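You operate a simulated robot arm through the tools that you are given. There is no shell and no other tool. Be economical: measure what you need, move in short steps, check, and stop when the job is done.

The job below is to be done with a simulated robot arm. You get a single attempt, and the scene is never put back.

JOB
Wrap both for posting: yellow band on the felt roll, striped sleeve on the tall carton.
Fine: lift the roll out of the slack green band first, and lay that band on the pull-out shelf. Set down upright: felt roll.
Where things are to end (x, y in the base frame): felt roll within 0.06 m of [0.42, 0.24]; green band within 0.06 m of [0.27, -0.18].

The check looks at the end state, three seconds after you hand in, the way a careful person would. Anything else that was tipped, shoved, dropped, spilled or broken makes it a failure.

ROBOT AND FRAMES
A 6-joint arm with a two-finger parallel gripper, fixed in place. Base frame: the origin is at the foot of the arm, x ahead of it, y to its left, z up; the work surface is at about z = 0.72. Readings come in m, rad, newtons and seconds.
With the tool pointing down near the work surface it reaches from about 0.22 to 0.62 m from the base axis. Its first joint turns from -1.152 to 1.152 rad. Payload 2.7 kg.
The tool frame sits at the grasp point between the pads (the TCP): z along the fingers, y along the line on which they close. The tips reach 0.023 m beyond it. Largest opening 0.094 m; finger width 0.038, thickness 0.01; the body of the gripper, 0.054 by 0.096 m, starts 0.039 m behind the TCP.
Orientation is that of the tool frame in the base frame, as [roll, pitch, yaw] about the fixed x, y, z axes, in that order (R = Rz(yaw) Ry(pitch) Rx(roll)). With the fingers straight down and closing along the base's y, the tool's x points along the base's -x, its y along +y and its z along -z.

CONTROLS
- The arm moves only by the tool jog_arm. Its argument "series" is one flat list of numbers, 7 for each row, row after row: the shift along the base's x, y, z in m, then the turn, a rotation vector about the base's x, y, z in rad, then the gripper command, from -1 (shut) to 1 (fully open), values between in proportion. In form: [dx, dy, dz, ax, ay, az, hand, dx, dy, dz, ax, ay, az, hand, ...]. A call has 1 to 12 rows; each row is the pose to reach, as a shift and turn from the pose commanded when the call began. A row lasts 0.2 s, in which the tool goes at most 0.05 m and 0.15 rad; a call with a longer step from one row to the next is refused whole, and so is a gripper value outside its range. A pose out of reach is approached as far as the arm can. The call stops where the force on the tool passes 40 N (or 10 N more than at its start, if that is more) or the arm is blocked; 0.2 s more then pass. The fingers move at their own pace (about 0.045 m/s each) and stop on an object; they squeeze with about 41 N. The grip force told is the motor's: it shows also when the fingers shut on nothing. Time passes only in rows, and 0.2 s behind the last, so rows that repeat a pose let the fingers close. It gives the time, the measured TCP pose, the force on the tool (base axes), the opening and the grip force at its end, in the units of the frame above (readings bear some noise), with the torque about the TCP (base axes, N m) and any sound that the robot's microphone picked up.
- Cameras (640 x 400 px; columns grow to the right, rows downward): "scene" is fixed at [0.0857, -0.4548, 1.3875]; the picture's right is [0.57, -0.82, 0.00], its down [-0.58, -0.40, -0.71] and it looks along [0.58, 0.40, -0.71] (base axes); focal length 240 px, centre (320, 200). "wrist" rides on the gripper at [0.086, 0.016, -0.074] in the tool frame; the picture's right is [-0.18, 0.98, 0.00], its down [-0.58, -0.11, -0.81] and it looks along [-0.79, -0.15, 0.59] (tool axes); focal length 243 px, centre (320, 200). There is no depth. A picture from a camera that has moved, and an enlarged one, comes with that camera's place and axes in the base frame and with its lens.
- grab_frame(camera): a new picture of that camera. It takes no simulated time.
- enlarge(camera, box): a new picture of the part [left, top, right, bottom] of that camera's present view, enlarged. It takes no simulated time.
- finish_job(): hands the job in; it is judged then, once.

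Go step by step. Nothing tells you positions but the pictures and the camera data: compare them with the known pose of the tool, close in by small moves and look again before you grip or let go. The budget is 120 turns and 84 pictures, counting those below and the enlarged ones. Unless the task says otherwise, let go and move clear before handing in, and close with one line.

The tools are called as a command line: name --argument value ..., lists and objects as JSON in quotes. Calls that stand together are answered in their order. jog_arm: Moves the arm, as the interface text tells. Its arguments: {"type":"object","properties":{"series":{"type":"array","items":{"type":"number"}}},"required":["series"]} The other tools are called the same way: grab_frame (camera) takes a picture; enlarge (camera, box) takes an enlarged picture of a part of a camera's view; finish_job () hands the job in.

At the start:

```text
time: 0.0
position: [0.3912, 0.0237, 1.1679]
tcp_rot: [-3.141, 0.002, -3.141]
contact_force: [0.3, -0.4, -0.2]
moment: [0.03, 0.0, -0.04]
gripper_width: 0.0941
grip_force: 0.1
```

scene: 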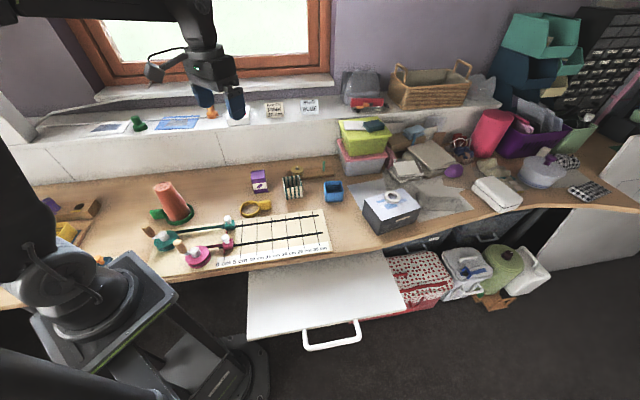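
wrist: 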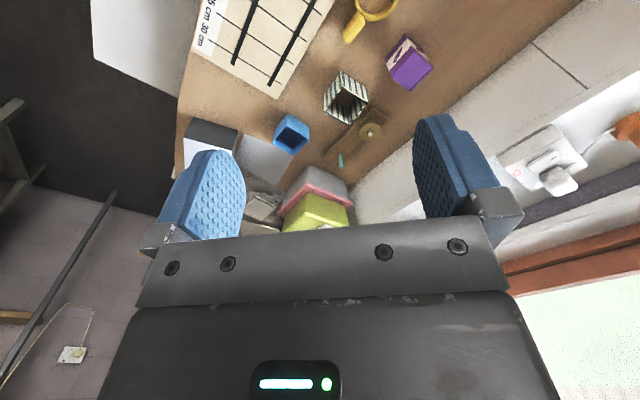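

I see an orange roll standing in a green ring, a yellow band, a striped sleeve, a purple box and a blue holder on the bench, with the white pull-out shelf in front. I'll look closer before measuring.

enlarge --camera "scene" --box '[130, 150, 250, 270]'

enlarge --camera "scene" --box '[230, 150, 350, 230]'

enlarge --camera "wrist" --box '[180, 0, 480, 200]'

```text
3.33 times, centred on (190, 210) of scene
camera zoom: at [0.0857, -0.4548, 1.3875], right [0.57, -0.82, 0.0], down [-0.58, -0.4, -0.71], along [0.58, 0.4, -0.71], focal length 800 px, centre (753, 167)
```

zoom: 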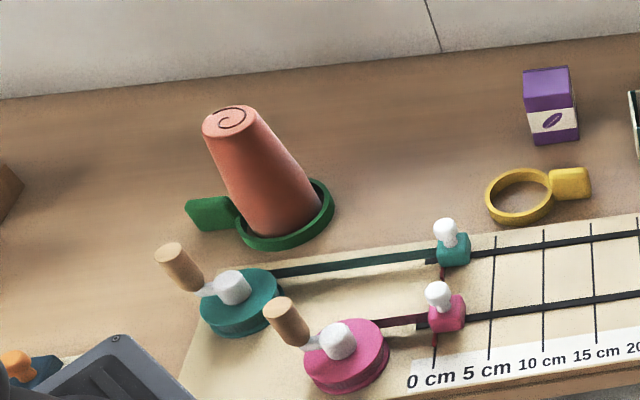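

```text
5.00 times, centred on (290, 190) of scene
camera zoom: at [0.0857, -0.4548, 1.3875], right [0.57, -0.82, 0.0], down [-0.58, -0.4, -0.71], along [0.58, 0.4, -0.71], focal length 1200 px, centre (470, 250)
```

zoom: 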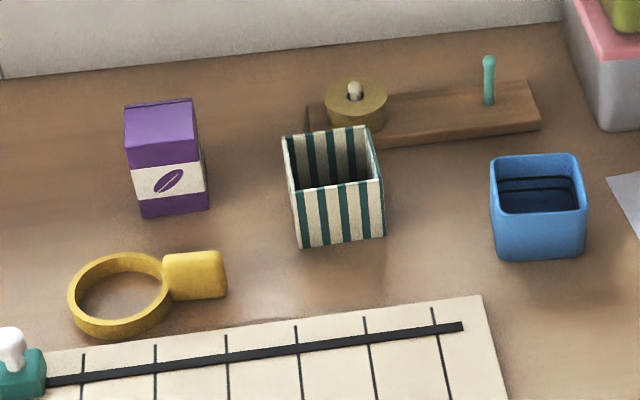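

```text
2.00 times, centred on (330, 100) of wrist
camera zoom: at [0.305, 0.0402, 1.2418], right [0.18, 0.98, 0.0], down [0.58, -0.11, 0.81], along [0.79, -0.15, -0.59], focal length 485 px, centre (300, 400)
```

zoom: 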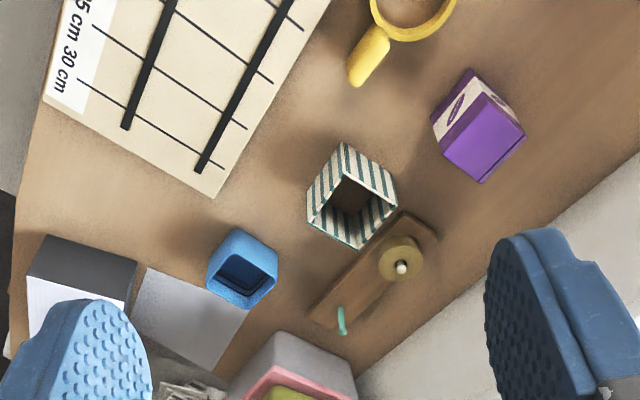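

I take the orange felt roll at about (0.27, 0.29), top z≈0.87, the green band round its foot, the yellow band at (0.435, 0.10), the purple carton at (0.54, 0.15) and the sleeve at (0.60, 0.025). I move above the roll first.

jog_arm --series '[-0.015, 0.033, -0.02, 0, 0, 0, 1, -0.03, 0.067, -0.045, 0, 0, 0, 1, -0.045, 0.1, -0.07, 0, 0, 0, 1, -0.06, 0.134, -0.095, 0, 0, 0, 1, -0.075, 0.167, -0.12, 0, 0, 0, 1, -0.09, 0.2, -0.145, 0, 0, 0, 1, -0.105, 0.233, -0.17, 0, 0, 0, 1, -0.119, 0.267, -0.195, 0, 0, 0, 1]'

grab_frame --camera "wrist"

grab_frame --camera "scene"

```text
time: 1.8
position: [0.2718, 0.2901, 0.973]
tcp_rot: [-3.141, 0.002, 3.141]
contact_force: [0.8, 0.9, -0.3]
moment: [-0.01, -0.01, -0.02]
gripper_width: 0.094
grip_force: 0.1
```

```text
78 pictures are left
camera wrist: at [0.1852, 0.3075, 1.0465], right [0.18, 0.98, 0.0], down [0.58, -0.11, 0.81], along [0.79, -0.15, -0.59], focal length 243 px, centre (320, 200)
```

wrist: 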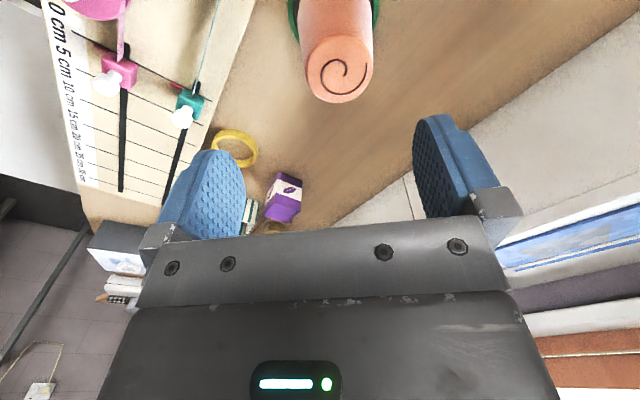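

```text
77 pictures are left
```

scene: 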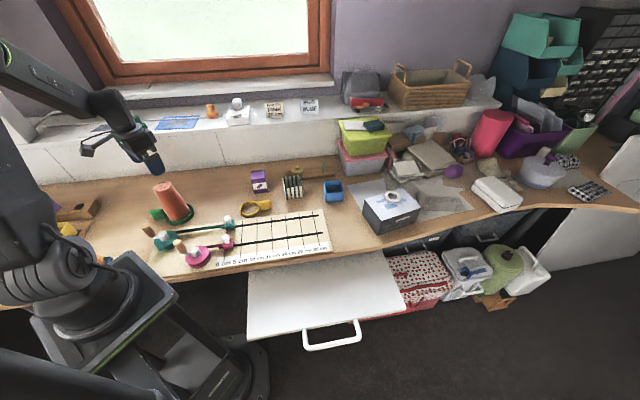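

The roll's axis triangulates to about (0.276, 0.305), top z≈0.858. I centre over it and come down part way to check.

jog_arm --series '[0.004, 0.015, -0.03, 0, 0, 0, 1, 0.004, 0.015, -0.06, 0, 0, 0, 1]'

grab_frame --camera "wrist"

```text
time: 2.4
position: [0.2755, 0.3068, 0.9116]
tcp_rot: [-3.141, 0.002, -3.141]
contact_force: [0.4, 0.7, 0.7]
moment: [0.02, -0.02, 0.0]
gripper_width: 0.0939
grip_force: 0.1
```

```text
76 pictures are left
camera wrist: at [0.1891, 0.3228, 0.986], right [0.18, 0.98, 0.0], down [0.58, -0.11, 0.81], along [0.79, -0.15, -0.59], focal length 243 px, centre (320, 200)
```

wrist: 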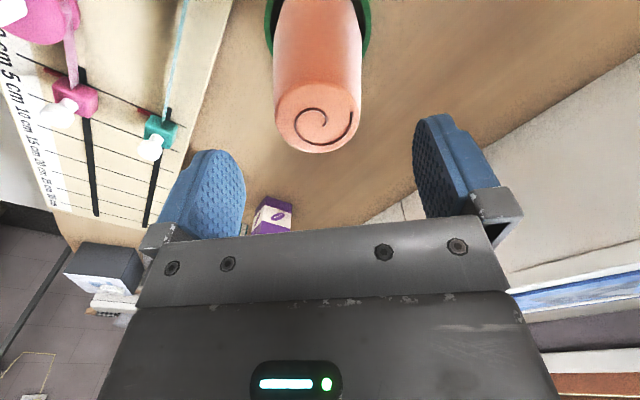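

The roll top is centred between the fingers. I go down to z≈0.832 and close.

jog_arm --series '[0, -0.002, -0.04, 0, 0, 0, 1, 0, -0.002, -0.08, 0, 0, 0, 1, 0, -0.002, -0.08, 0, 0, 0, 0, 0, -0.002, -0.08, 0, 0, 0, -1, 0, -0.002, -0.08, 0, 0, 0, -1, 0, -0.002, -0.08, 0, 0, 0, -1, 0, -0.002, -0.08, 0, 0, 0, -1]'

grab_frame --camera "wrist"

```text
time: 4.0
position: [0.275, 0.3033, 0.8321]
tcp_rot: [-3.141, 0.0, -3.141]
contact_force: [-0.9, -0.1, 0.3]
moment: [-0.03, 0.04, -0.01]
gripper_width: 0.0612
grip_force: 41.3
```

```text
75 pictures are left
camera wrist: at [0.1885, 0.3206, 0.9066], right [0.18, 0.98, 0.0], down [0.58, -0.11, 0.81], along [0.79, -0.15, -0.59], focal length 243 px, centre (320, 200)
```

wrist: 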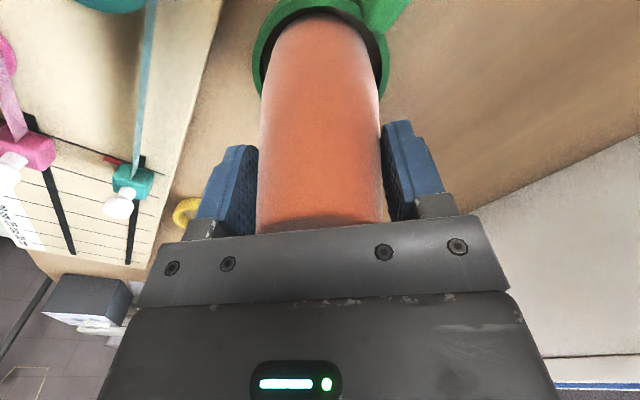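

The roll is gripped (0.061 m). I lift it straight up slowly, with a check that it came out of the band.

jog_arm --series '[0, 0, 0.015, 0, 0, 0, -1, 0, 0, 0.03, 0, 0, 0, -1, 0, 0, 0.05, 0, 0, 0, -1, 0, 0, 0.075, 0, 0, 0, -1, 0, 0, 0.1, 0, 0, 0, -1, 0, 0, 0.12, 0, 0, 0, -1]'

grab_frame --camera "wrist"

enlarge --camera "scene" --box '[100, 120, 280, 260]'

```text
time: 5.4
position: [0.2759, 0.3034, 0.9522]
tcp_rot: [3.141, 0.001, 3.142]
contact_force: [0.2, -0.3, -2.0]
moment: [0.0, 0.02, 0.0]
gripper_width: 0.0614
grip_force: 41.5
```

```text
74 pictures are left
camera wrist: at [0.1897, 0.3203, 1.0274], right [0.18, 0.98, 0.0], down [0.58, -0.11, 0.81], along [0.79, -0.15, -0.59], focal length 243 px, centre (320, 200)
```

wrist: 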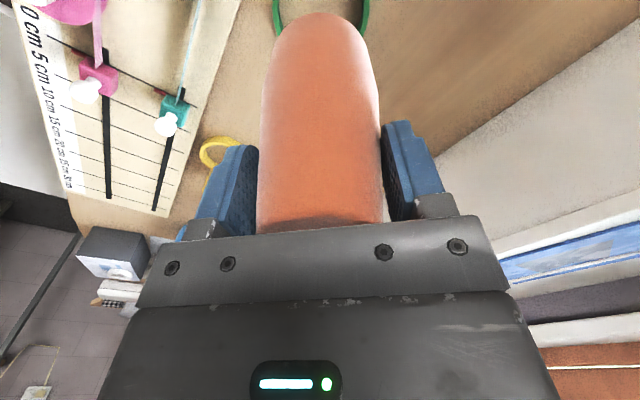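

```text
2.86 times, centred on (190, 190) of scene
camera zoom: at [0.0857, -0.4548, 1.3875], right [0.57, -0.82, 0.0], down [-0.58, -0.4, -0.71], along [0.58, 0.4, -0.71], focal length 686 px, centre (691, 229)
```

zoom: 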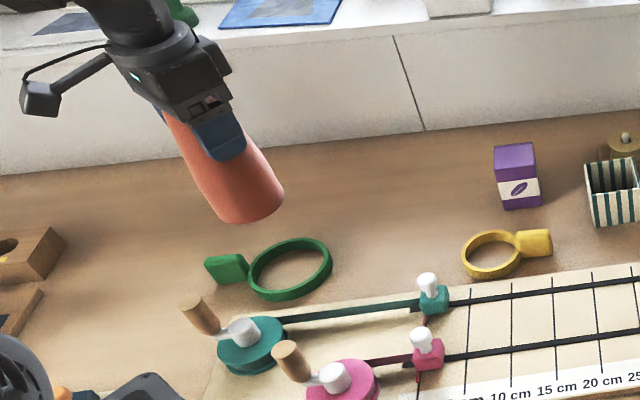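

The roll is clear and the green band stays behind. I carry it over to about (0.41, 0.25) and lower it until near the bench.

jog_arm --series '[0.034, -0.013, 0, 0, 0, 0, -1, 0.067, -0.027, 0, 0, 0, 0, -1, 0.1, -0.04, 0, 0, 0, 0, -1, 0.134, -0.053, 0, 0, 0, 0, -1, 0.134, -0.053, -0.03, 0, 0, 0, -1, 0.134, -0.053, -0.06, 0, 0, 0, -1, 0.134, -0.053, -0.085, 0, 0, 0, -1, 0.134, -0.053, -0.1, 0, 0, 0, -1, 0.134, -0.053, -0.11, 0, 0, 0, -1, 0.134, -0.053, -0.115, 0, 0, 0, -1]'

enlarge --camera "scene" --box '[130, 120, 310, 260]'

```text
time: 7.6
position: [0.4103, 0.251, 0.8377]
tcp_rot: [-3.141, -0.001, 3.142]
contact_force: [-0.5, 0.6, -2.0]
moment: [-0.01, 0.01, -0.05]
gripper_width: 0.0613
grip_force: 41.0
```

```text
2.86 times, centred on (220, 190) of scene
camera zoom: at [0.0858, -0.4548, 1.3875], right [0.57, -0.82, 0.0], down [-0.58, -0.4, -0.71], along [0.58, 0.4, -0.71], focal length 686 px, centre (606, 229)
```

zoom: 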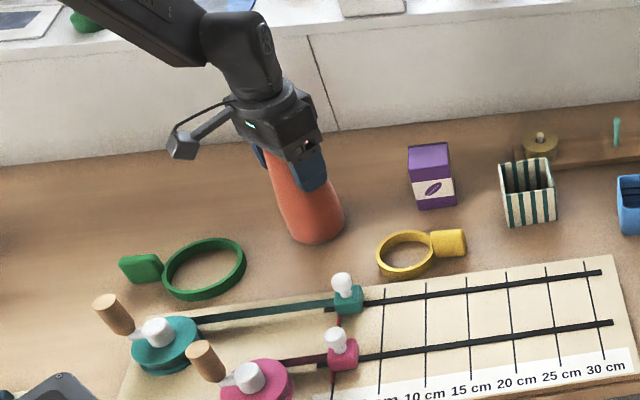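

I'm a few millimetres above the bench; I lower in tiny steps until the force shows contact.

jog_arm --series '[0, 0, -0.002, 0, 0, 0, -1, 0, 0, -0.004, 0, 0, 0, -1, 0, 0, -0.0055, 0, 0, 0, -1]'

```text
time: 8.4
position: [0.4105, 0.25, 0.8315]
tcp_rot: [-3.141, 0.001, -3.141]
contact_force: [-1.0, -0.6, -0.2]
moment: [-0.07, 0.08, -0.06]
gripper_width: 0.0614
grip_force: 40.6
```

The weight has come off (−2.0 to −0.2 N), so the roll is standing. I open and rise.

jog_arm --series '[0, 0, 0, 0, 0, 0, -0.2, 0, 0, 0, 0, 0, 0, 0.4, 0, 0, 0, 0, 0, 0, 1, 0, 0, 0, 0, 0, 0, 1, 0, 0, 0.03, 0, 0, 0, 1, 0, 0, 0.07, 0, 0, 0, 1, 0, 0, 0.12, 0, 0, 0, 1]'

grab_frame --camera "wrist"

enlarge --camera "scene" --box '[130, 150, 290, 250]'

```text
time: 10.0
position: [0.4098, 0.2502, 0.9534]
tcp_rot: [3.141, 0.0, -3.142]
contact_force: [0.2, 1.0, 0.4]
moment: [0.01, 0.0, -0.01]
gripper_width: 0.0939
grip_force: 0.0
```

```text
71 pictures are left
camera wrist: at [0.3234, 0.2665, 1.0275], right [0.18, 0.98, 0.0], down [0.58, -0.11, 0.81], along [0.79, -0.15, -0.59], focal length 243 px, centre (320, 200)
```

wrist: 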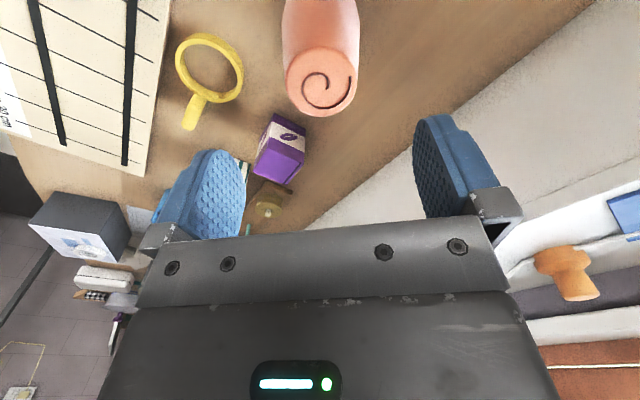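

```text
4.00 times, centred on (210, 200) of scene
camera zoom: at [0.0857, -0.4548, 1.3874], right [0.57, -0.82, 0.0], down [-0.58, -0.4, -0.71], along [0.58, 0.4, -0.71], focal length 960 px, centre (760, 200)
```

zoom: 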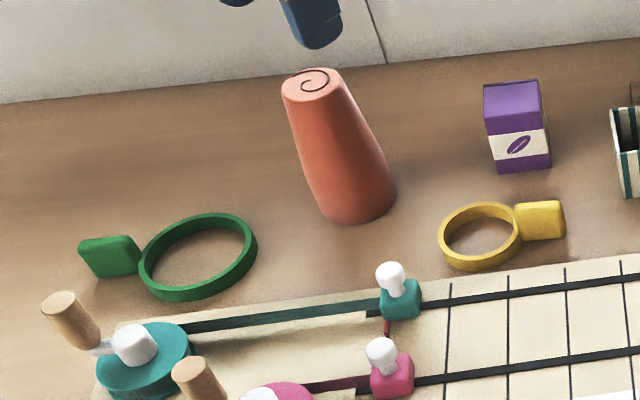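

The roll stands upright at (0.41, 0.25). The bands have thin upright tabs; the green tab is near (0.225, 0.36) pointing at about 132°, so I go above it and turn the gripper to close across the tab.

jog_arm --series '[-0.015, 0.01, 0, 0, 0, 0.15, 1, -0.03, 0.02, 0, 0, 0, 0.3, 1, -0.045, 0.03, 0, 0, 0, 0.45, 1, -0.06, 0.04, 0, 0, 0, 0.6, 1, -0.08, 0.05, 0, 0, 0, 0.75, 1, -0.1, 0.06, 0, 0, 0, 0.9, 1, -0.12, 0.07, 0, 0, 0, 1.05, 1, -0.14, 0.08, 0, 0, 0, 1.2, 1, -0.15, 0.09, 0, 0, 0, 1.35, 1, -0.16, 0.095, 0, 0, 0, 1.5, 1, -0.17, 0.1, 0, 0, 0, 1.65, 1, -0.18, 0.105, 0, 0, 0, 1.8, 1]'

jog_arm --series '[0, 0, -0.02, 0, 0, 0.13, 1, 0, 0, -0.04, 0, 0, 0.26, 1, 0, 0, -0.06, 0, 0, 0.39, 1, 0, 0, -0.08, 0, 0, 0.5, 1]'

grab_frame --camera "wrist"

enlarge --camera "scene" --box '[110, 130, 270, 250]'

```text
time: 12.6
position: [0.2309, 0.3552, 0.9521]
tcp_rot: [3.141, 0.001, -1.339]
contact_force: [0.0, 0.2, -0.4]
moment: [-0.01, -0.04, 0.03]
gripper_width: 0.0941
grip_force: 0.1
```

```text
time: 13.6
position: [0.2295, 0.356, 0.8727]
tcp_rot: [-3.141, 0.0, -0.84]
contact_force: [0.0, 0.5, 0.2]
moment: [0.0, 0.03, -0.01]
gripper_width: 0.0943
grip_force: 0.1
```

```text
69 pictures are left
camera wrist: at [0.2765, 0.2811, 0.9467], right [-0.85, -0.52, 0.0], down [-0.31, 0.5, 0.81], along [-0.42, 0.69, -0.59], focal length 243 px, centre (320, 200)
```

wrist: 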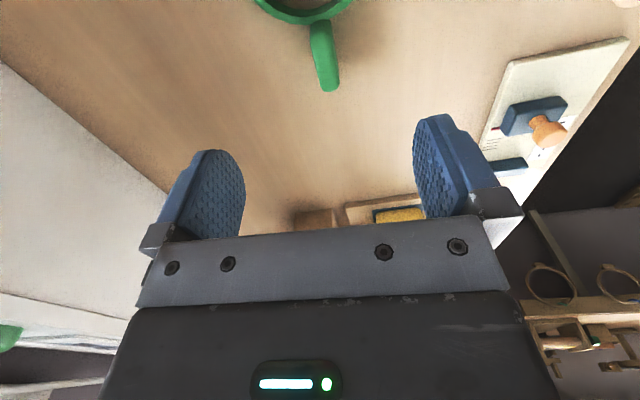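

```text
3.33 times, centred on (190, 190) of scene
camera zoom: at [0.0857, -0.4548, 1.3875], right [0.57, -0.82, 0.0], down [-0.58, -0.4, -0.71], along [0.58, 0.4, -0.71], focal length 800 px, centre (753, 233)
```

zoom: 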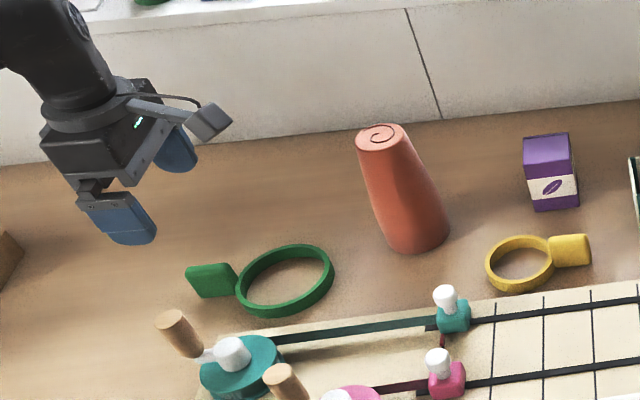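

The tab's centre is at about (0.226, 0.357), in line with the gripper. I lower to z≈0.748, slightly outward, and close.

jog_arm --series '[-0.003, 0.002, -0.04, 0, 0, 0, 1, -0.006, 0.003, -0.08, 0, 0, 0, 1, -0.006, 0.003, -0.11, 0, 0, 0, 0.5, -0.006, 0.003, -0.124, 0, 0, 0, 0.5]'

grab_frame --camera "wrist"

```text
time: 14.6
position: [0.2306, 0.356, 0.7474]
tcp_rot: [3.141, 0.005, -0.84]
contact_force: [0.3, -0.4, 0.0]
moment: [0.0, -0.01, -0.01]
gripper_width: 0.0707
grip_force: 0.1
out of reach, approached as far as the arm can: row 2, 3, 4
```

```text
67 pictures are left
camera wrist: at [0.2765, 0.282, 0.8219], right [-0.86, -0.52, 0.0], down [-0.3, 0.5, 0.81], along [-0.42, 0.69, -0.59], focal length 243 px, centre (320, 200)
```

wrist: 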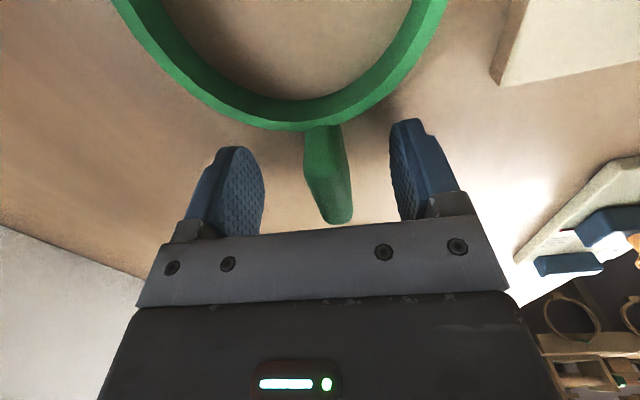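

The tab sits between the fingers. I close on it.

jog_arm --series '[0, 0, 0, 0, 0, 0, 0, 0, 0, 0, 0, 0, 0, -0.5, 0, 0, 0, 0, 0, 0, -1, 0, 0, 0, 0, 0, 0, -1, 0, 0, 0, 0, 0, 0, -1, 0, 0, 0, 0, 0, 0, -1]'

grab_frame --camera "wrist"

```text
time: 16.0
position: [0.2306, 0.3571, 0.7477]
tcp_rot: [3.14, 0.004, -0.842]
contact_force: [0.5, 0.3, -0.3]
moment: [0.01, 0.01, -0.02]
gripper_width: 0.0152
grip_force: 41.4
```

```text
66 pictures are left
camera wrist: at [0.2765, 0.2819, 0.8223], right [-0.86, -0.52, 0.0], down [-0.3, 0.5, 0.81], along [-0.42, 0.69, -0.59], focal length 243 px, centre (320, 200)
```

wrist: 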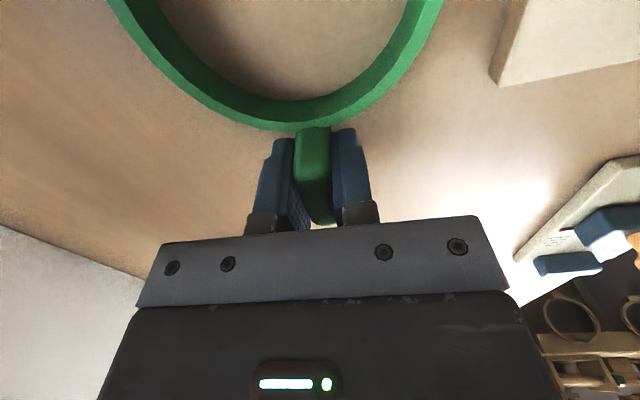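

The tab is held. I lift to about z 0.95 and begin the swing towards the shelf, turning so the tab will end pointing along the shelf.

jog_arm --series '[0, 0, 0.02, 0, 0, 0, -1, 0, 0, 0.06, 0, 0, 0, -1, 0, 0, 0.1, 0, 0, 0, -1, 0, 0, 0.15, 0, 0, 0, -1, 0.02, -0.03, 0.18, 0, 0, -0.14, -1, 0.04, -0.06, 0.2, 0, 0, -0.28, -1, 0.06, -0.09, 0.2, 0, 0, -0.42, -1, 0.08, -0.12, 0.2, 0, 0, -0.56, -1, 0.1, -0.155, 0.2, 0, 0, -0.7, -1, 0.12, -0.19, 0.2, 0, 0, -0.84, -1, 0.13, -0.23, 0.2, 0, 0, -0.98, -1, 0.14, -0.27, 0.2, 0, 0, -1.12, -1]'

grab_frame --camera "scene"

```text
time: 18.6
position: [0.3695, 0.0858, 0.9482]
tcp_rot: [3.141, -0.001, -1.963]
contact_force: [0.4, -0.9, -0.1]
moment: [0.05, 0.0, 0.02]
gripper_width: 0.015
grip_force: 41.1
```

```text
65 pictures are left
```

scene: 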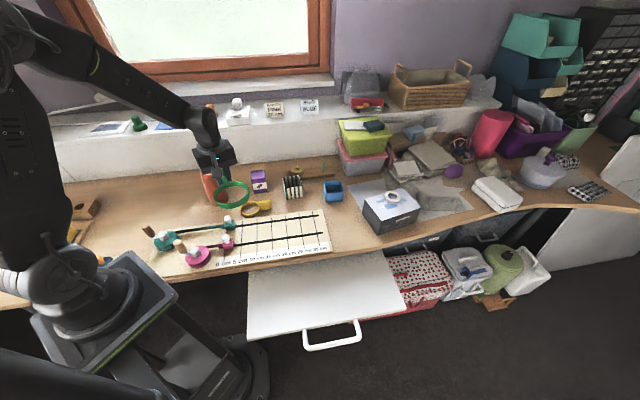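

Band held level and clear. I continue to above the shelf.

jog_arm --series '[-0.004, -0.03, 0, 0, 0, -0.145, -1, -0.008, -0.06, 0, 0, 0, -0.29, -1, -0.012, -0.09, 0, 0, 0, -0.435, -1, -0.016, -0.12, 0, 0, 0, -0.58, -1, -0.02, -0.15, 0, 0, 0, -0.725, -1, -0.024, -0.18, 0, 0, 0, -0.87, -1, -0.03, -0.21, 0, 0, 0, -1.015, -1, -0.036, -0.24, 0, 0, 0, -1.16, -1, -0.042, -0.265, 0, 0, 0, -1.305, -1, -0.048, -0.29, 0, 0, 0, -1.45, -1, -0.05, -0.305, 0, 0, 0, -1.595, -1, -0.05, -0.316, 0, 0, 0, -1.74, -1]'

jog_arm --series '[0, 0, -0.03, 0, 0, -0.11, -1, 0, 0, -0.07, 0, 0, -0.22, -1, 0, 0, -0.1, 0, 0, -0.22, -1]'

grab_frame --camera "scene"

grab_frame --camera "wrist"

```text
time: 21.2
position: [0.3195, -0.2319, 0.9465]
tcp_rot: [3.14, 0.0, 2.58]
contact_force: [-0.8, -0.1, 0.3]
moment: [-0.01, 0.0, 0.03]
gripper_width: 0.0148
grip_force: 41.0
```

```text
time: 22.0
position: [0.3191, -0.2316, 0.8474]
tcp_rot: [-3.141, 0.001, 2.36]
contact_force: [0.1, 0.0, -0.6]
moment: [-0.01, -0.05, -0.01]
gripper_width: 0.0149
grip_force: 41.2
```

```text
64 pictures are left
```

scene: 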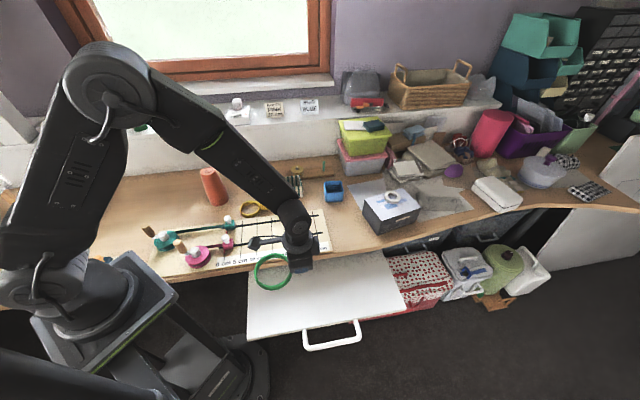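

```text
63 pictures are left
camera wrist: at [0.2689, -0.1587, 0.922], right [0.82, 0.57, 0.0], down [0.34, -0.49, 0.81], along [0.46, -0.66, -0.59], focal length 243 px, centre (320, 200)
```

wrist: 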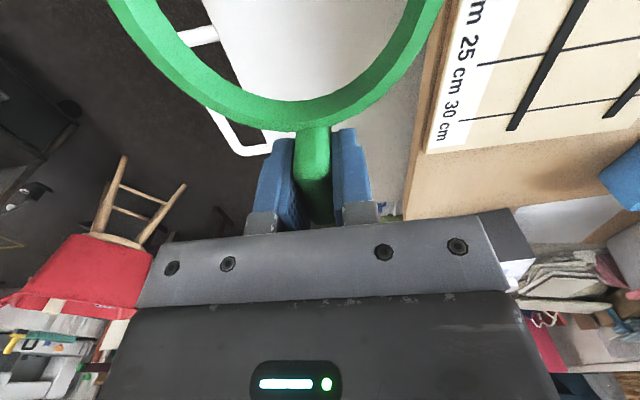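

I need the shelf's height; I enlarge both views to triangulate a shelf corner.

enlarge --camera "wrist" --box '[150, 0, 450, 190]'

enlarge --camera "scene" --box '[230, 220, 430, 360]'

```text
2.11 times, centred on (300, 95) of wrist
camera zoom: at [0.2689, -0.1587, 0.922], right [0.82, 0.57, 0.0], down [0.34, -0.49, 0.81], along [0.46, -0.66, -0.59], focal length 511 px, centre (362, 421)
```

zoom: 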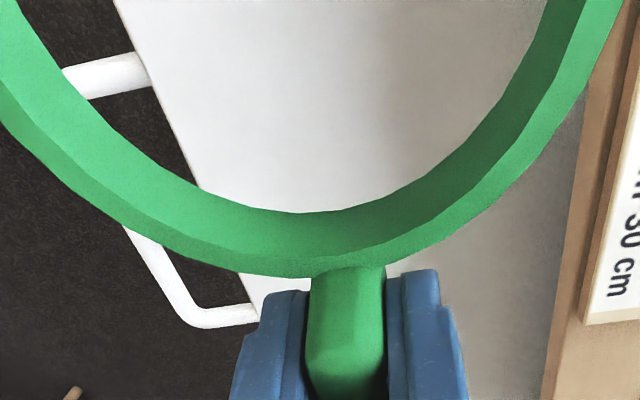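

```text
2.86 times, centred on (330, 290) of scene
camera zoom: at [0.0857, -0.4548, 1.3874], right [0.57, -0.82, 0.0], down [-0.58, -0.4, -0.71], along [0.58, 0.4, -0.71], focal length 686 px, centre (291, -57)
```

zoom: 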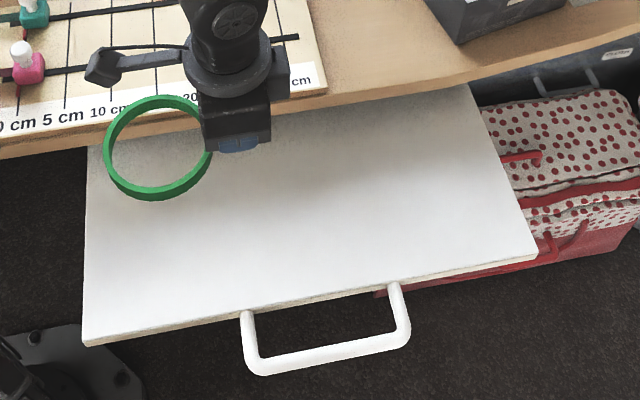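

The shelf top triangulates to z≈0.65, and the ring centre is above (0.271, −0.183). I lower to just above the shelf.

jog_arm --series '[0, 0, -0.04, 0, 0, 0, -1, 0, 0, -0.08, 0, 0, 0, -1, 0, 0, -0.12, 0, 0, 0, -1, 0, 0, -0.145, 0, 0, 0, -1, 0, 0, -0.155, 0, 0, 0, -1]'

enlarge --camera "scene" --box '[230, 220, 430, 360]'

grab_frame --camera "wrist"

```text
time: 23.2
position: [0.321, -0.231, 0.6926]
tcp_rot: [3.14, 0.0, 2.363]
contact_force: [0.7, -0.4, 0.1]
moment: [0.0, 0.02, 0.0]
gripper_width: 0.0151
grip_force: 40.7
```

```text
2.86 times, centred on (330, 290) of scene
camera zoom: at [0.0857, -0.4548, 1.3874], right [0.57, -0.82, 0.0], down [-0.58, -0.4, -0.71], along [0.58, 0.4, -0.71], focal length 686 px, centre (291, -57)
```

zoom: 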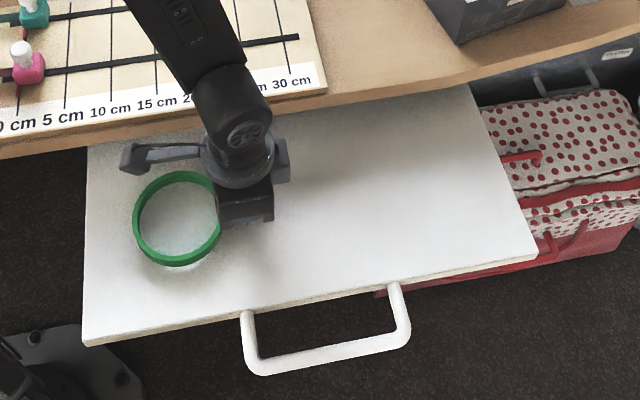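

```text
59 pictures are left
camera wrist: at [0.2702, -0.1576, 0.7669], right [0.82, 0.57, 0.0], down [0.34, -0.49, 0.81], along [0.46, -0.66, -0.59], focal length 243 px, centre (320, 200)
```

wrist: 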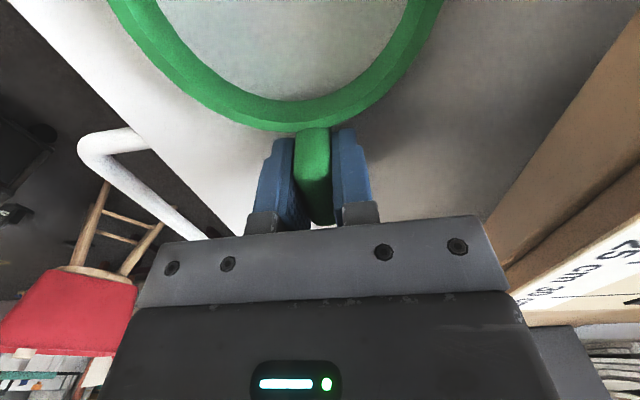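

The band hovers a little above the shelf, well inside its edges and clear of the bench. I go down in small steps to find contact.

jog_arm --series '[0, 0, -0.004, 0, 0, 0, -1, 0, 0, -0.008, 0, 0, 0, -1, 0, 0, -0.011, 0, 0, 0, -1]'

```text
time: 23.8
position: [0.3197, -0.2301, 0.6884]
tcp_rot: [-3.14, 0.0, 2.36]
contact_force: [-2.6, 1.4, 7.1]
moment: [-0.02, -0.03, -0.03]
gripper_width: 0.0149
grip_force: 41.1
stopped in row 3: the force on the tool passed its limit at 51 N (the readings are from after the stop); the commanded pose is now the measured one
```

Contact was found at TCP z≈0.688, so the band is on the shelf. I open partly to let go and look.

jog_arm --series '[0, 0, 0.001, 0, 0, 0, -0.4, 0, 0, 0.001, 0, 0, 0, -0.1, 0, 0, 0.001, 0, 0, 0, 0.1, 0, 0, 0.001, 0, 0, 0, 0.1]'

grab_frame --camera "wrist"

enlarge --camera "scene" --box '[230, 220, 430, 360]'

```text
time: 24.8
position: [0.3205, -0.2304, 0.6876]
tcp_rot: [3.14, 0.0, 2.361]
contact_force: [-0.3, -0.5, -0.4]
moment: [0.04, -0.04, -0.01]
gripper_width: 0.0519
grip_force: 0.1
```

```text
58 pictures are left
camera wrist: at [0.2708, -0.1576, 0.7628], right [0.82, 0.57, 0.0], down [0.34, -0.49, 0.81], along [0.46, -0.66, -0.59], focal length 243 px, centre (320, 200)
```

wrist: 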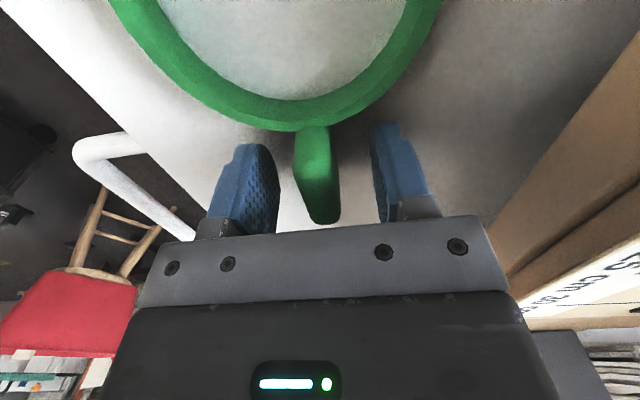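

```text
2.86 times, centred on (330, 290) of scene
camera zoom: at [0.0857, -0.4548, 1.3875], right [0.57, -0.82, 0.0], down [-0.58, -0.4, -0.71], along [0.58, 0.4, -0.71], focal length 686 px, centre (291, -57)
```

zoom: 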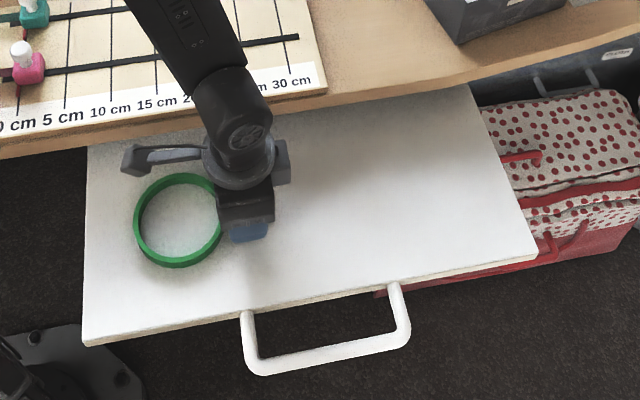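

The green band lies flat on the shelf, centre about (0.268, −0.185). I rise clear and swing towards the yellow band, turning so that the camera will be on the tab's outer side.

jog_arm --series '[0, 0, 0.03, 0, 0, 0, 0.1, 0, 0, 0.08, 0, 0, 0, 0.1, 0, 0, 0.13, 0, 0, 0, 0.1, 0, 0, 0.18, 0, 0, 0, 0.1, 0.01, 0.02, 0.22, 0, 0, 0.15, 1, 0.02, 0.04, 0.25, 0, 0, 0.3, 1, 0.03, 0.06, 0.25, 0, 0, 0.45, 1, 0.04, 0.08, 0.25, 0, 0, 0.6, 1, 0.05, 0.1, 0.25, 0, 0, 0.75, 1, 0.06, 0.12, 0.25, 0, 0, 0.9, 1, 0.07, 0.14, 0.25, 0, 0, 1.05, 1, 0.08, 0.16, 0.25, 0, 0, 1.2, 1]'

jog_arm --series '[0.01, 0.02, 0, 0, 0, 0.15, 1, 0.02, 0.03, 0, 0, 0, 0.3, 1, 0.03, 0.04, 0, 0, 0, 0.45, 1, 0.04, 0.06, 0, 0, 0, 0.6, 1, 0.05, 0.07, 0, 0, 0, 0.75, 1, 0.06, 0.09, 0, 0, 0, 0.9, 1, 0.07, 0.1, 0, 0, 0, 1.05, 1, 0.08, 0.12, 0, 0, 0, 1.2, 1, 0.085, 0.125, 0, 0, 0, 1.35, 1, 0.087, 0.13, 0, 0, 0, 1.5, 1, 0.089, 0.134, 0, 0, 0, 1.65, 1, 0.089, 0.134, 0, 0, 0, 1.8, 1]'

jog_arm --series '[0, 0, -0.02, 0, 0, 0.12, 1, 0, 0, -0.05, 0, 0, 0.23, 1]'

grab_frame --camera "wrist"

grab_frame --camera "scene"

```text
time: 27.4
position: [0.4015, -0.0695, 0.9386]
tcp_rot: [-3.141, 0.0, -2.718]
contact_force: [0.4, 0.6, 0.5]
moment: [0.04, 0.01, 0.0]
gripper_width: 0.0943
grip_force: 0.1
```

```text
time: 30.0
position: [0.4902, 0.064, 0.9381]
tcp_rot: [-3.141, 0.001, -0.917]
contact_force: [-0.1, 0.2, -0.1]
moment: [0.02, -0.01, -0.02]
gripper_width: 0.0941
grip_force: 0.0
```

```text
time: 30.6
position: [0.4892, 0.0621, 0.8895]
tcp_rot: [-3.14, 0.0, -0.692]
contact_force: [0.5, 0.5, 0.6]
moment: [0.01, -0.01, 0.01]
gripper_width: 0.094
grip_force: 0.1
```

```text
56 pictures are left
camera wrist: at [0.5459, -0.0039, 0.9627], right [-0.77, -0.64, 0.0], down [-0.38, 0.45, 0.81], along [-0.52, 0.62, -0.59], focal length 243 px, centre (320, 200)
```

wrist: 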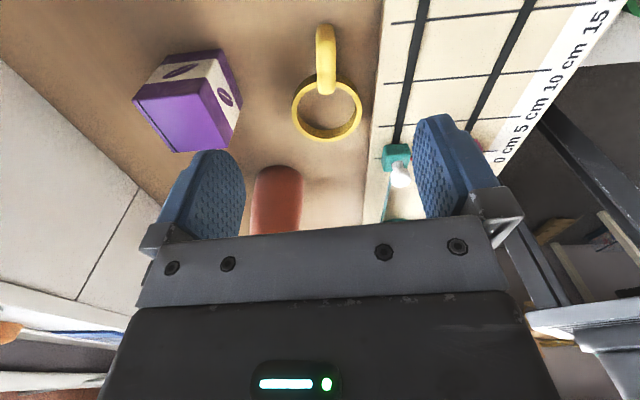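

```text
55 pictures are left
```

scene: 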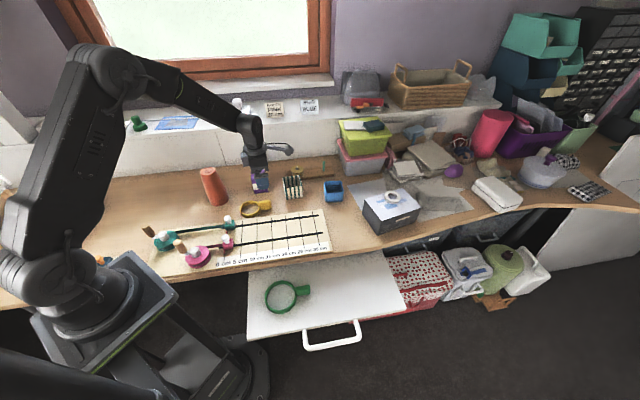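

The yellow ring centre is at (0.441, 0.110) and its tab points at about −48°, with centre near (0.480, 0.067). I trim the yaw, narrow the fingers and go down over the tab.

jog_arm --series '[-0.004, 0.002, 0, 0, 0, -0.065, 0.2, -0.0076, 0.0037, -0.02, 0, 0, -0.13, -0.1, -0.0076, 0.0037, -0.05, 0, 0, -0.13, -0.1, -0.0076, 0.0037, -0.08, 0, 0, -0.13, -0.1]'

grab_frame --camera "wrist"

```text
time: 31.6
position: [0.4822, 0.0678, 0.8081]
tcp_rot: [-3.14, 0.0, -0.821]
contact_force: [0.4, 0.5, 0.5]
moment: [0.02, -0.01, 0.01]
gripper_width: 0.0422
grip_force: 0.0
```

```text
54 pictures are left
camera wrist: at [0.5297, -0.0067, 0.8831], right [-0.85, -0.53, 0.0], down [-0.32, 0.5, 0.81], along [-0.43, 0.68, -0.59], focal length 243 px, centre (320, 200)
```

wrist: 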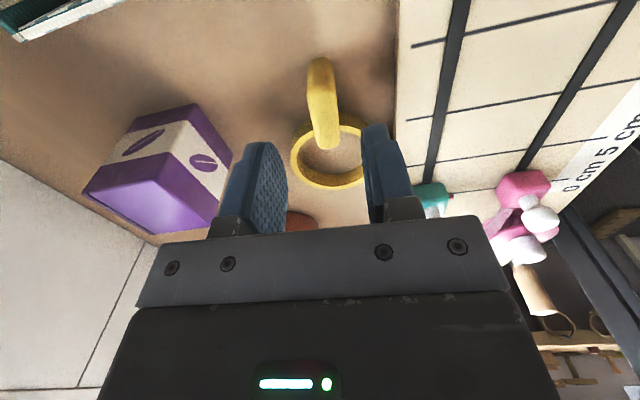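

Lined up within a few degrees. I trim the yaw a little more, lower to z≈0.752 and close.

jog_arm --series '[0, -0.003, -0.03, 0, 0, -0.06, -0.1, 0, -0.003, -0.05, 0, 0, -0.06, -0.1, 0, -0.003, -0.056, 0, 0, -0.06, -0.1, 0, -0.003, -0.056, 0, 0, -0.06, -1, 0, -0.003, -0.056, 0, 0, -0.06, -1, 0, -0.003, -0.056, 0, 0, -0.06, -1, 0, -0.003, -0.056, 0, 0, -0.06, -1]'

grab_frame --camera "wrist"

```text
time: 33.2
position: [0.482, 0.0637, 0.7525]
tcp_rot: [-3.141, 0.0, -0.881]
contact_force: [0.0, -0.3, 0.5]
moment: [-0.03, -0.02, 0.0]
gripper_width: 0.0149
grip_force: 40.7
```

```text
53 pictures are left
camera wrist: at [0.5248, -0.0123, 0.8269], right [-0.88, -0.48, 0.0], down [-0.29, 0.52, 0.81], along [-0.39, 0.71, -0.59], focal length 243 px, centre (320, 200)
```

wrist: 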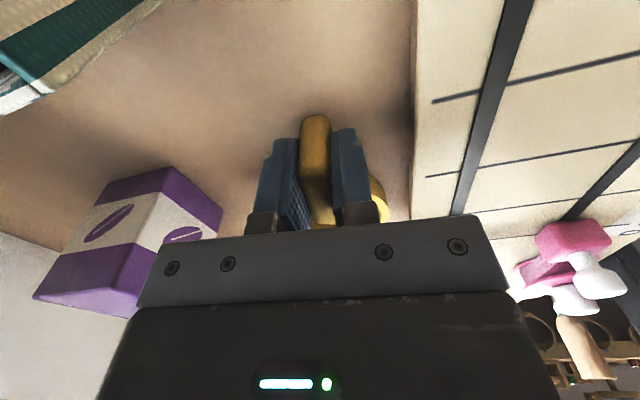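

The tab is held. I lift high and turn back so the ring leads towards the roll, then check the ring's position.

jog_arm --series '[0, 0, 0.03, 0, 0, 0, -1, 0, 0, 0.08, 0, 0, 0, -1, 0, 0, 0.13, 0, 0, 0, -1, 0, 0, 0.18, 0, 0, 0, -1, -0.02, 0.0, 0.2, 0, 0, -0.15, -1, -0.04, 0.0, 0.21, 0, 0, -0.3, -1, -0.06, 0.0, 0.21, 0, 0, -0.45, -1, -0.08, 0.0, 0.21, 0, 0, -0.6, -1, -0.1, 0.01, 0.21, 0, 0, -0.75, -1, -0.12, 0.03, 0.21, 0, 0, -0.9, -1, -0.13, 0.05, 0.21, 0, 0, -1.05, -1, -0.14, 0.07, 0.21, 0, 0, -1.2, -1]'

jog_arm --series '[0, 0.02, 0, 0, 0, -0.14, -1, 0.005, 0.04, 0, 0, 0, -0.28, -1, 0.01, 0.06, 0, 0, 0, -0.42, -1, 0.01, 0.06, 0, 0, 0, -0.42, -1]'

grab_frame --camera "wrist"

enlarge --camera "scene" --box '[130, 110, 290, 230]'

```text
time: 35.8
position: [0.3423, 0.1337, 0.9629]
tcp_rot: [-3.141, 0.0, -2.085]
contact_force: [0.1, 0.9, -0.9]
moment: [0.01, -0.02, 0.0]
gripper_width: 0.0147
grip_force: 40.8
```

```text
time: 36.8
position: [0.3534, 0.1948, 0.9639]
tcp_rot: [3.141, 0.0, -2.504]
contact_force: [-0.1, 0.1, 0.0]
moment: [-0.02, 0.02, 0.02]
gripper_width: 0.0148
grip_force: 41.3
```

```text
52 pictures are left
camera wrist: at [0.274, 0.1568, 1.0377], right [-0.44, 0.9, 0.0], down [0.53, 0.26, 0.81], along [0.72, 0.35, -0.59], focal length 243 px, centre (320, 200)
```

wrist: 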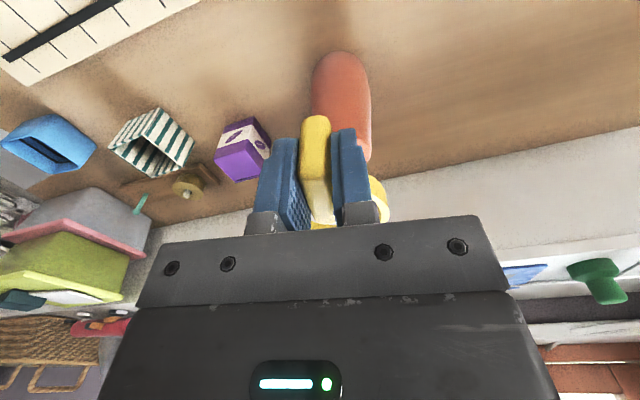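

```text
3.33 times, centred on (210, 170) of scene
camera zoom: at [0.0857, -0.4548, 1.3875], right [0.57, -0.82, 0.0], down [-0.58, -0.4, -0.71], along [0.58, 0.4, -0.71], focal length 800 px, centre (687, 300)
```

zoom: 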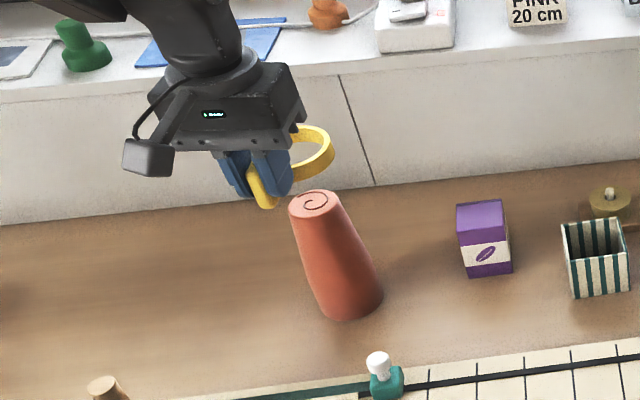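

The ring's centre is around (0.400, 0.226) now; the roll's top is at (0.411, 0.249). I shift the ring above it, lower to just over the top, and check.

jog_arm --series '[0.006, 0.011, 0, 0, 0, 0, -1, 0.012, 0.022, 0, 0, 0, 0, -1, 0.012, 0.022, -0.03, 0, 0, 0, -1, 0.012, 0.022, -0.058, 0, 0, 0, -1]'

enlarge --camera "scene" --box '[170, 130, 250, 190]'

enlarge --camera "wrist" --box '[220, 60, 420, 250]'

```text
time: 37.8
position: [0.3651, 0.2158, 0.9038]
tcp_rot: [3.141, 0.001, -2.502]
contact_force: [-0.1, -0.3, -0.3]
moment: [-0.01, 0.03, 0.01]
gripper_width: 0.0148
grip_force: 41.1
```

```text
6.67 times, centred on (210, 160) of scene
camera zoom: at [0.0857, -0.4548, 1.3875], right [0.57, -0.82, 0.0], down [-0.58, -0.4, -0.71], along [0.58, 0.4, -0.71], focal length 1600 px, centre (1053, 467)
```

zoom: 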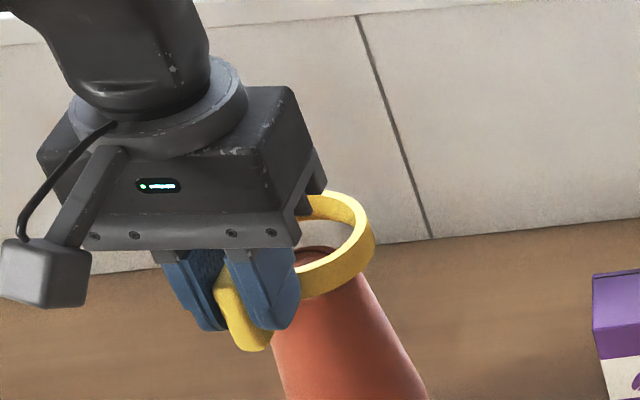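

```text
2.11 times, centred on (320, 155) of wrist
camera zoom: at [0.2852, 0.1784, 0.9786], right [-0.44, 0.9, 0.0], down [0.53, 0.26, 0.81], along [0.72, 0.35, -0.59], focal length 511 px, centre (320, 295)
```

zoom: 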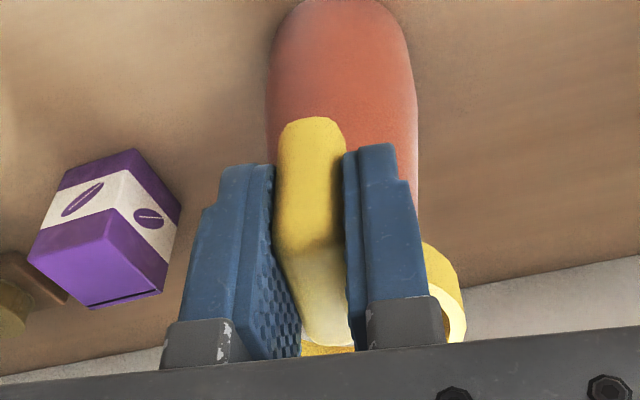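

I zoom in tighter on the ring and the roll top to check the centring.

enlarge --camera "scene" --box '[200, 148, 232, 172]'

```text
16.00 times, centred on (216, 160) of scene
camera zoom: at [0.0857, -0.4548, 1.3875], right [0.57, -0.82, 0.0], down [-0.58, -0.4, -0.71], along [0.58, 0.4, -0.71], focal length 3840 px, centre (1984, 840)
```

zoom: 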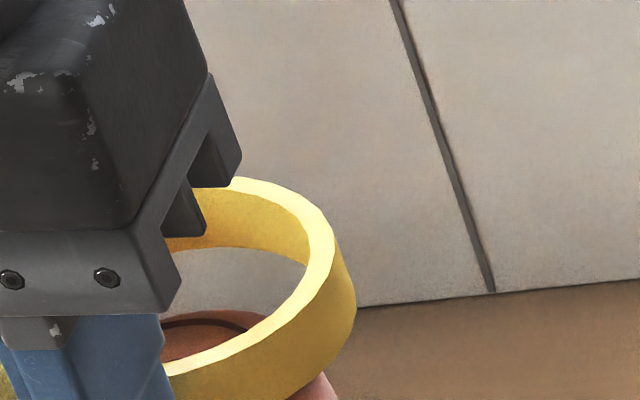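

Relative to the roll top the ring is within about 2 mm, slightly to the camera's right. I nudge it and begin lowering it over the top.

jog_arm --series '[-0.001, 0.0015, -0.006, 0, 0, 0, -1, -0.001, 0.0015, -0.012, 0, 0, 0, -1, -0.001, 0.0015, -0.018, 0, 0, 0, -1, -0.001, 0.0015, -0.024, 0, 0, 0, -1]'

enlarge --camera "scene" --box '[190, 145, 238, 181]'

```text
time: 38.8
position: [0.3642, 0.2179, 0.8809]
tcp_rot: [-3.141, 0.001, -2.5]
contact_force: [-1.0, 0.8, -0.8]
moment: [0.0, -0.01, 0.02]
gripper_width: 0.015
grip_force: 41.2
```

```text
11.11 times, centred on (214, 163) of scene
camera zoom: at [0.0857, -0.4548, 1.3875], right [0.57, -0.82, 0.0], down [-0.58, -0.4, -0.71], along [0.58, 0.4, -0.71], focal length 2666 px, centre (1498, 611)
```

zoom: 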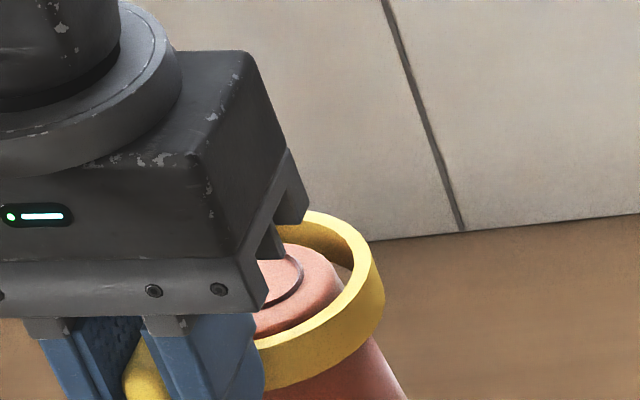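

The roll top is inside the ring with a gap all round and no contact force. I continue down in small steps.

jog_arm --series '[0, 0, -0.006, 0, 0, 0, -1, 0, 0, -0.012, 0, 0, 0, -1, 0, 0, -0.018, 0, 0, 0, -1, 0, 0, -0.024, 0, 0, 0, -1]'

enlarge --camera "scene" --box '[186, 142, 242, 184]'

```text
time: 39.8
position: [0.3632, 0.2173, 0.8559]
tcp_rot: [3.141, -0.001, -2.501]
contact_force: [-0.5, -1.1, 1.8]
moment: [-0.07, -0.05, -0.05]
gripper_width: 0.0151
grip_force: 41.2
```

```text
9.52 times, centred on (214, 163) of scene
camera zoom: at [0.0857, -0.4549, 1.3874], right [0.57, -0.82, 0.0], down [-0.58, -0.4, -0.71], along [0.58, 0.4, -0.71], focal length 2286 px, centre (1330, 552)
```

zoom: 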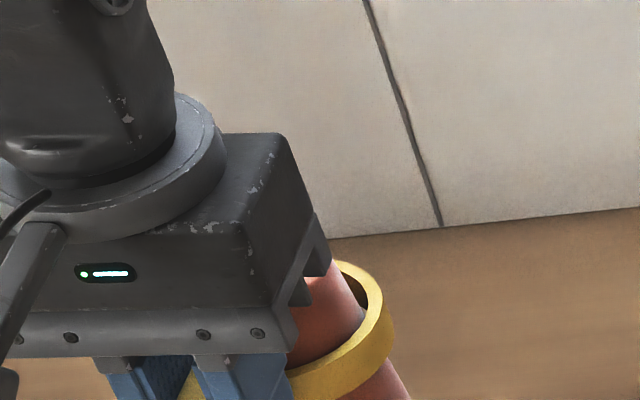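

A slight touch (about 2 N), and the gap looks larger on the right side. I zoom in to judge the centring.

enlarge --camera "scene" --box '[206, 162, 230, 180]'

enlarge --camera "wrist" --box '[240, 60, 420, 230]'

```text
16.00 times, centred on (218, 171) of scene
camera zoom: at [0.0857, -0.4549, 1.3874], right [0.57, -0.82, 0.0], down [-0.58, -0.4, -0.71], along [0.58, 0.4, -0.71], focal length 3840 px, centre (1952, 664)
```

zoom: 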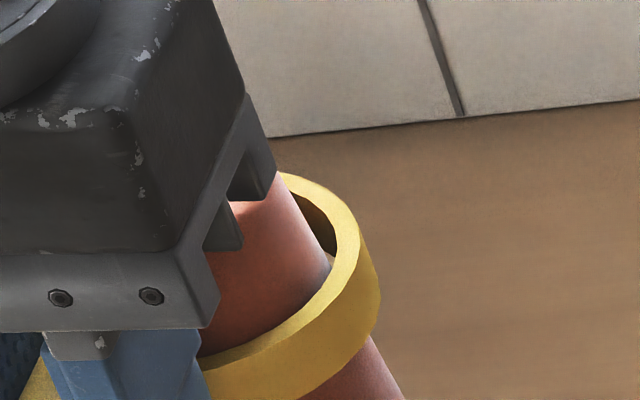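

```text
2.35 times, centred on (330, 145) of wrist
camera zoom: at [0.2846, 0.1797, 0.9312], right [-0.44, 0.9, 0.0], down [0.53, 0.26, 0.81], along [0.72, 0.35, -0.59], focal length 571 px, centre (296, 329)
```

zoom: 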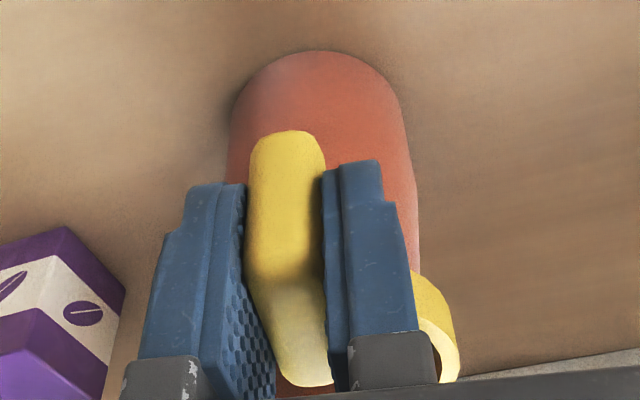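

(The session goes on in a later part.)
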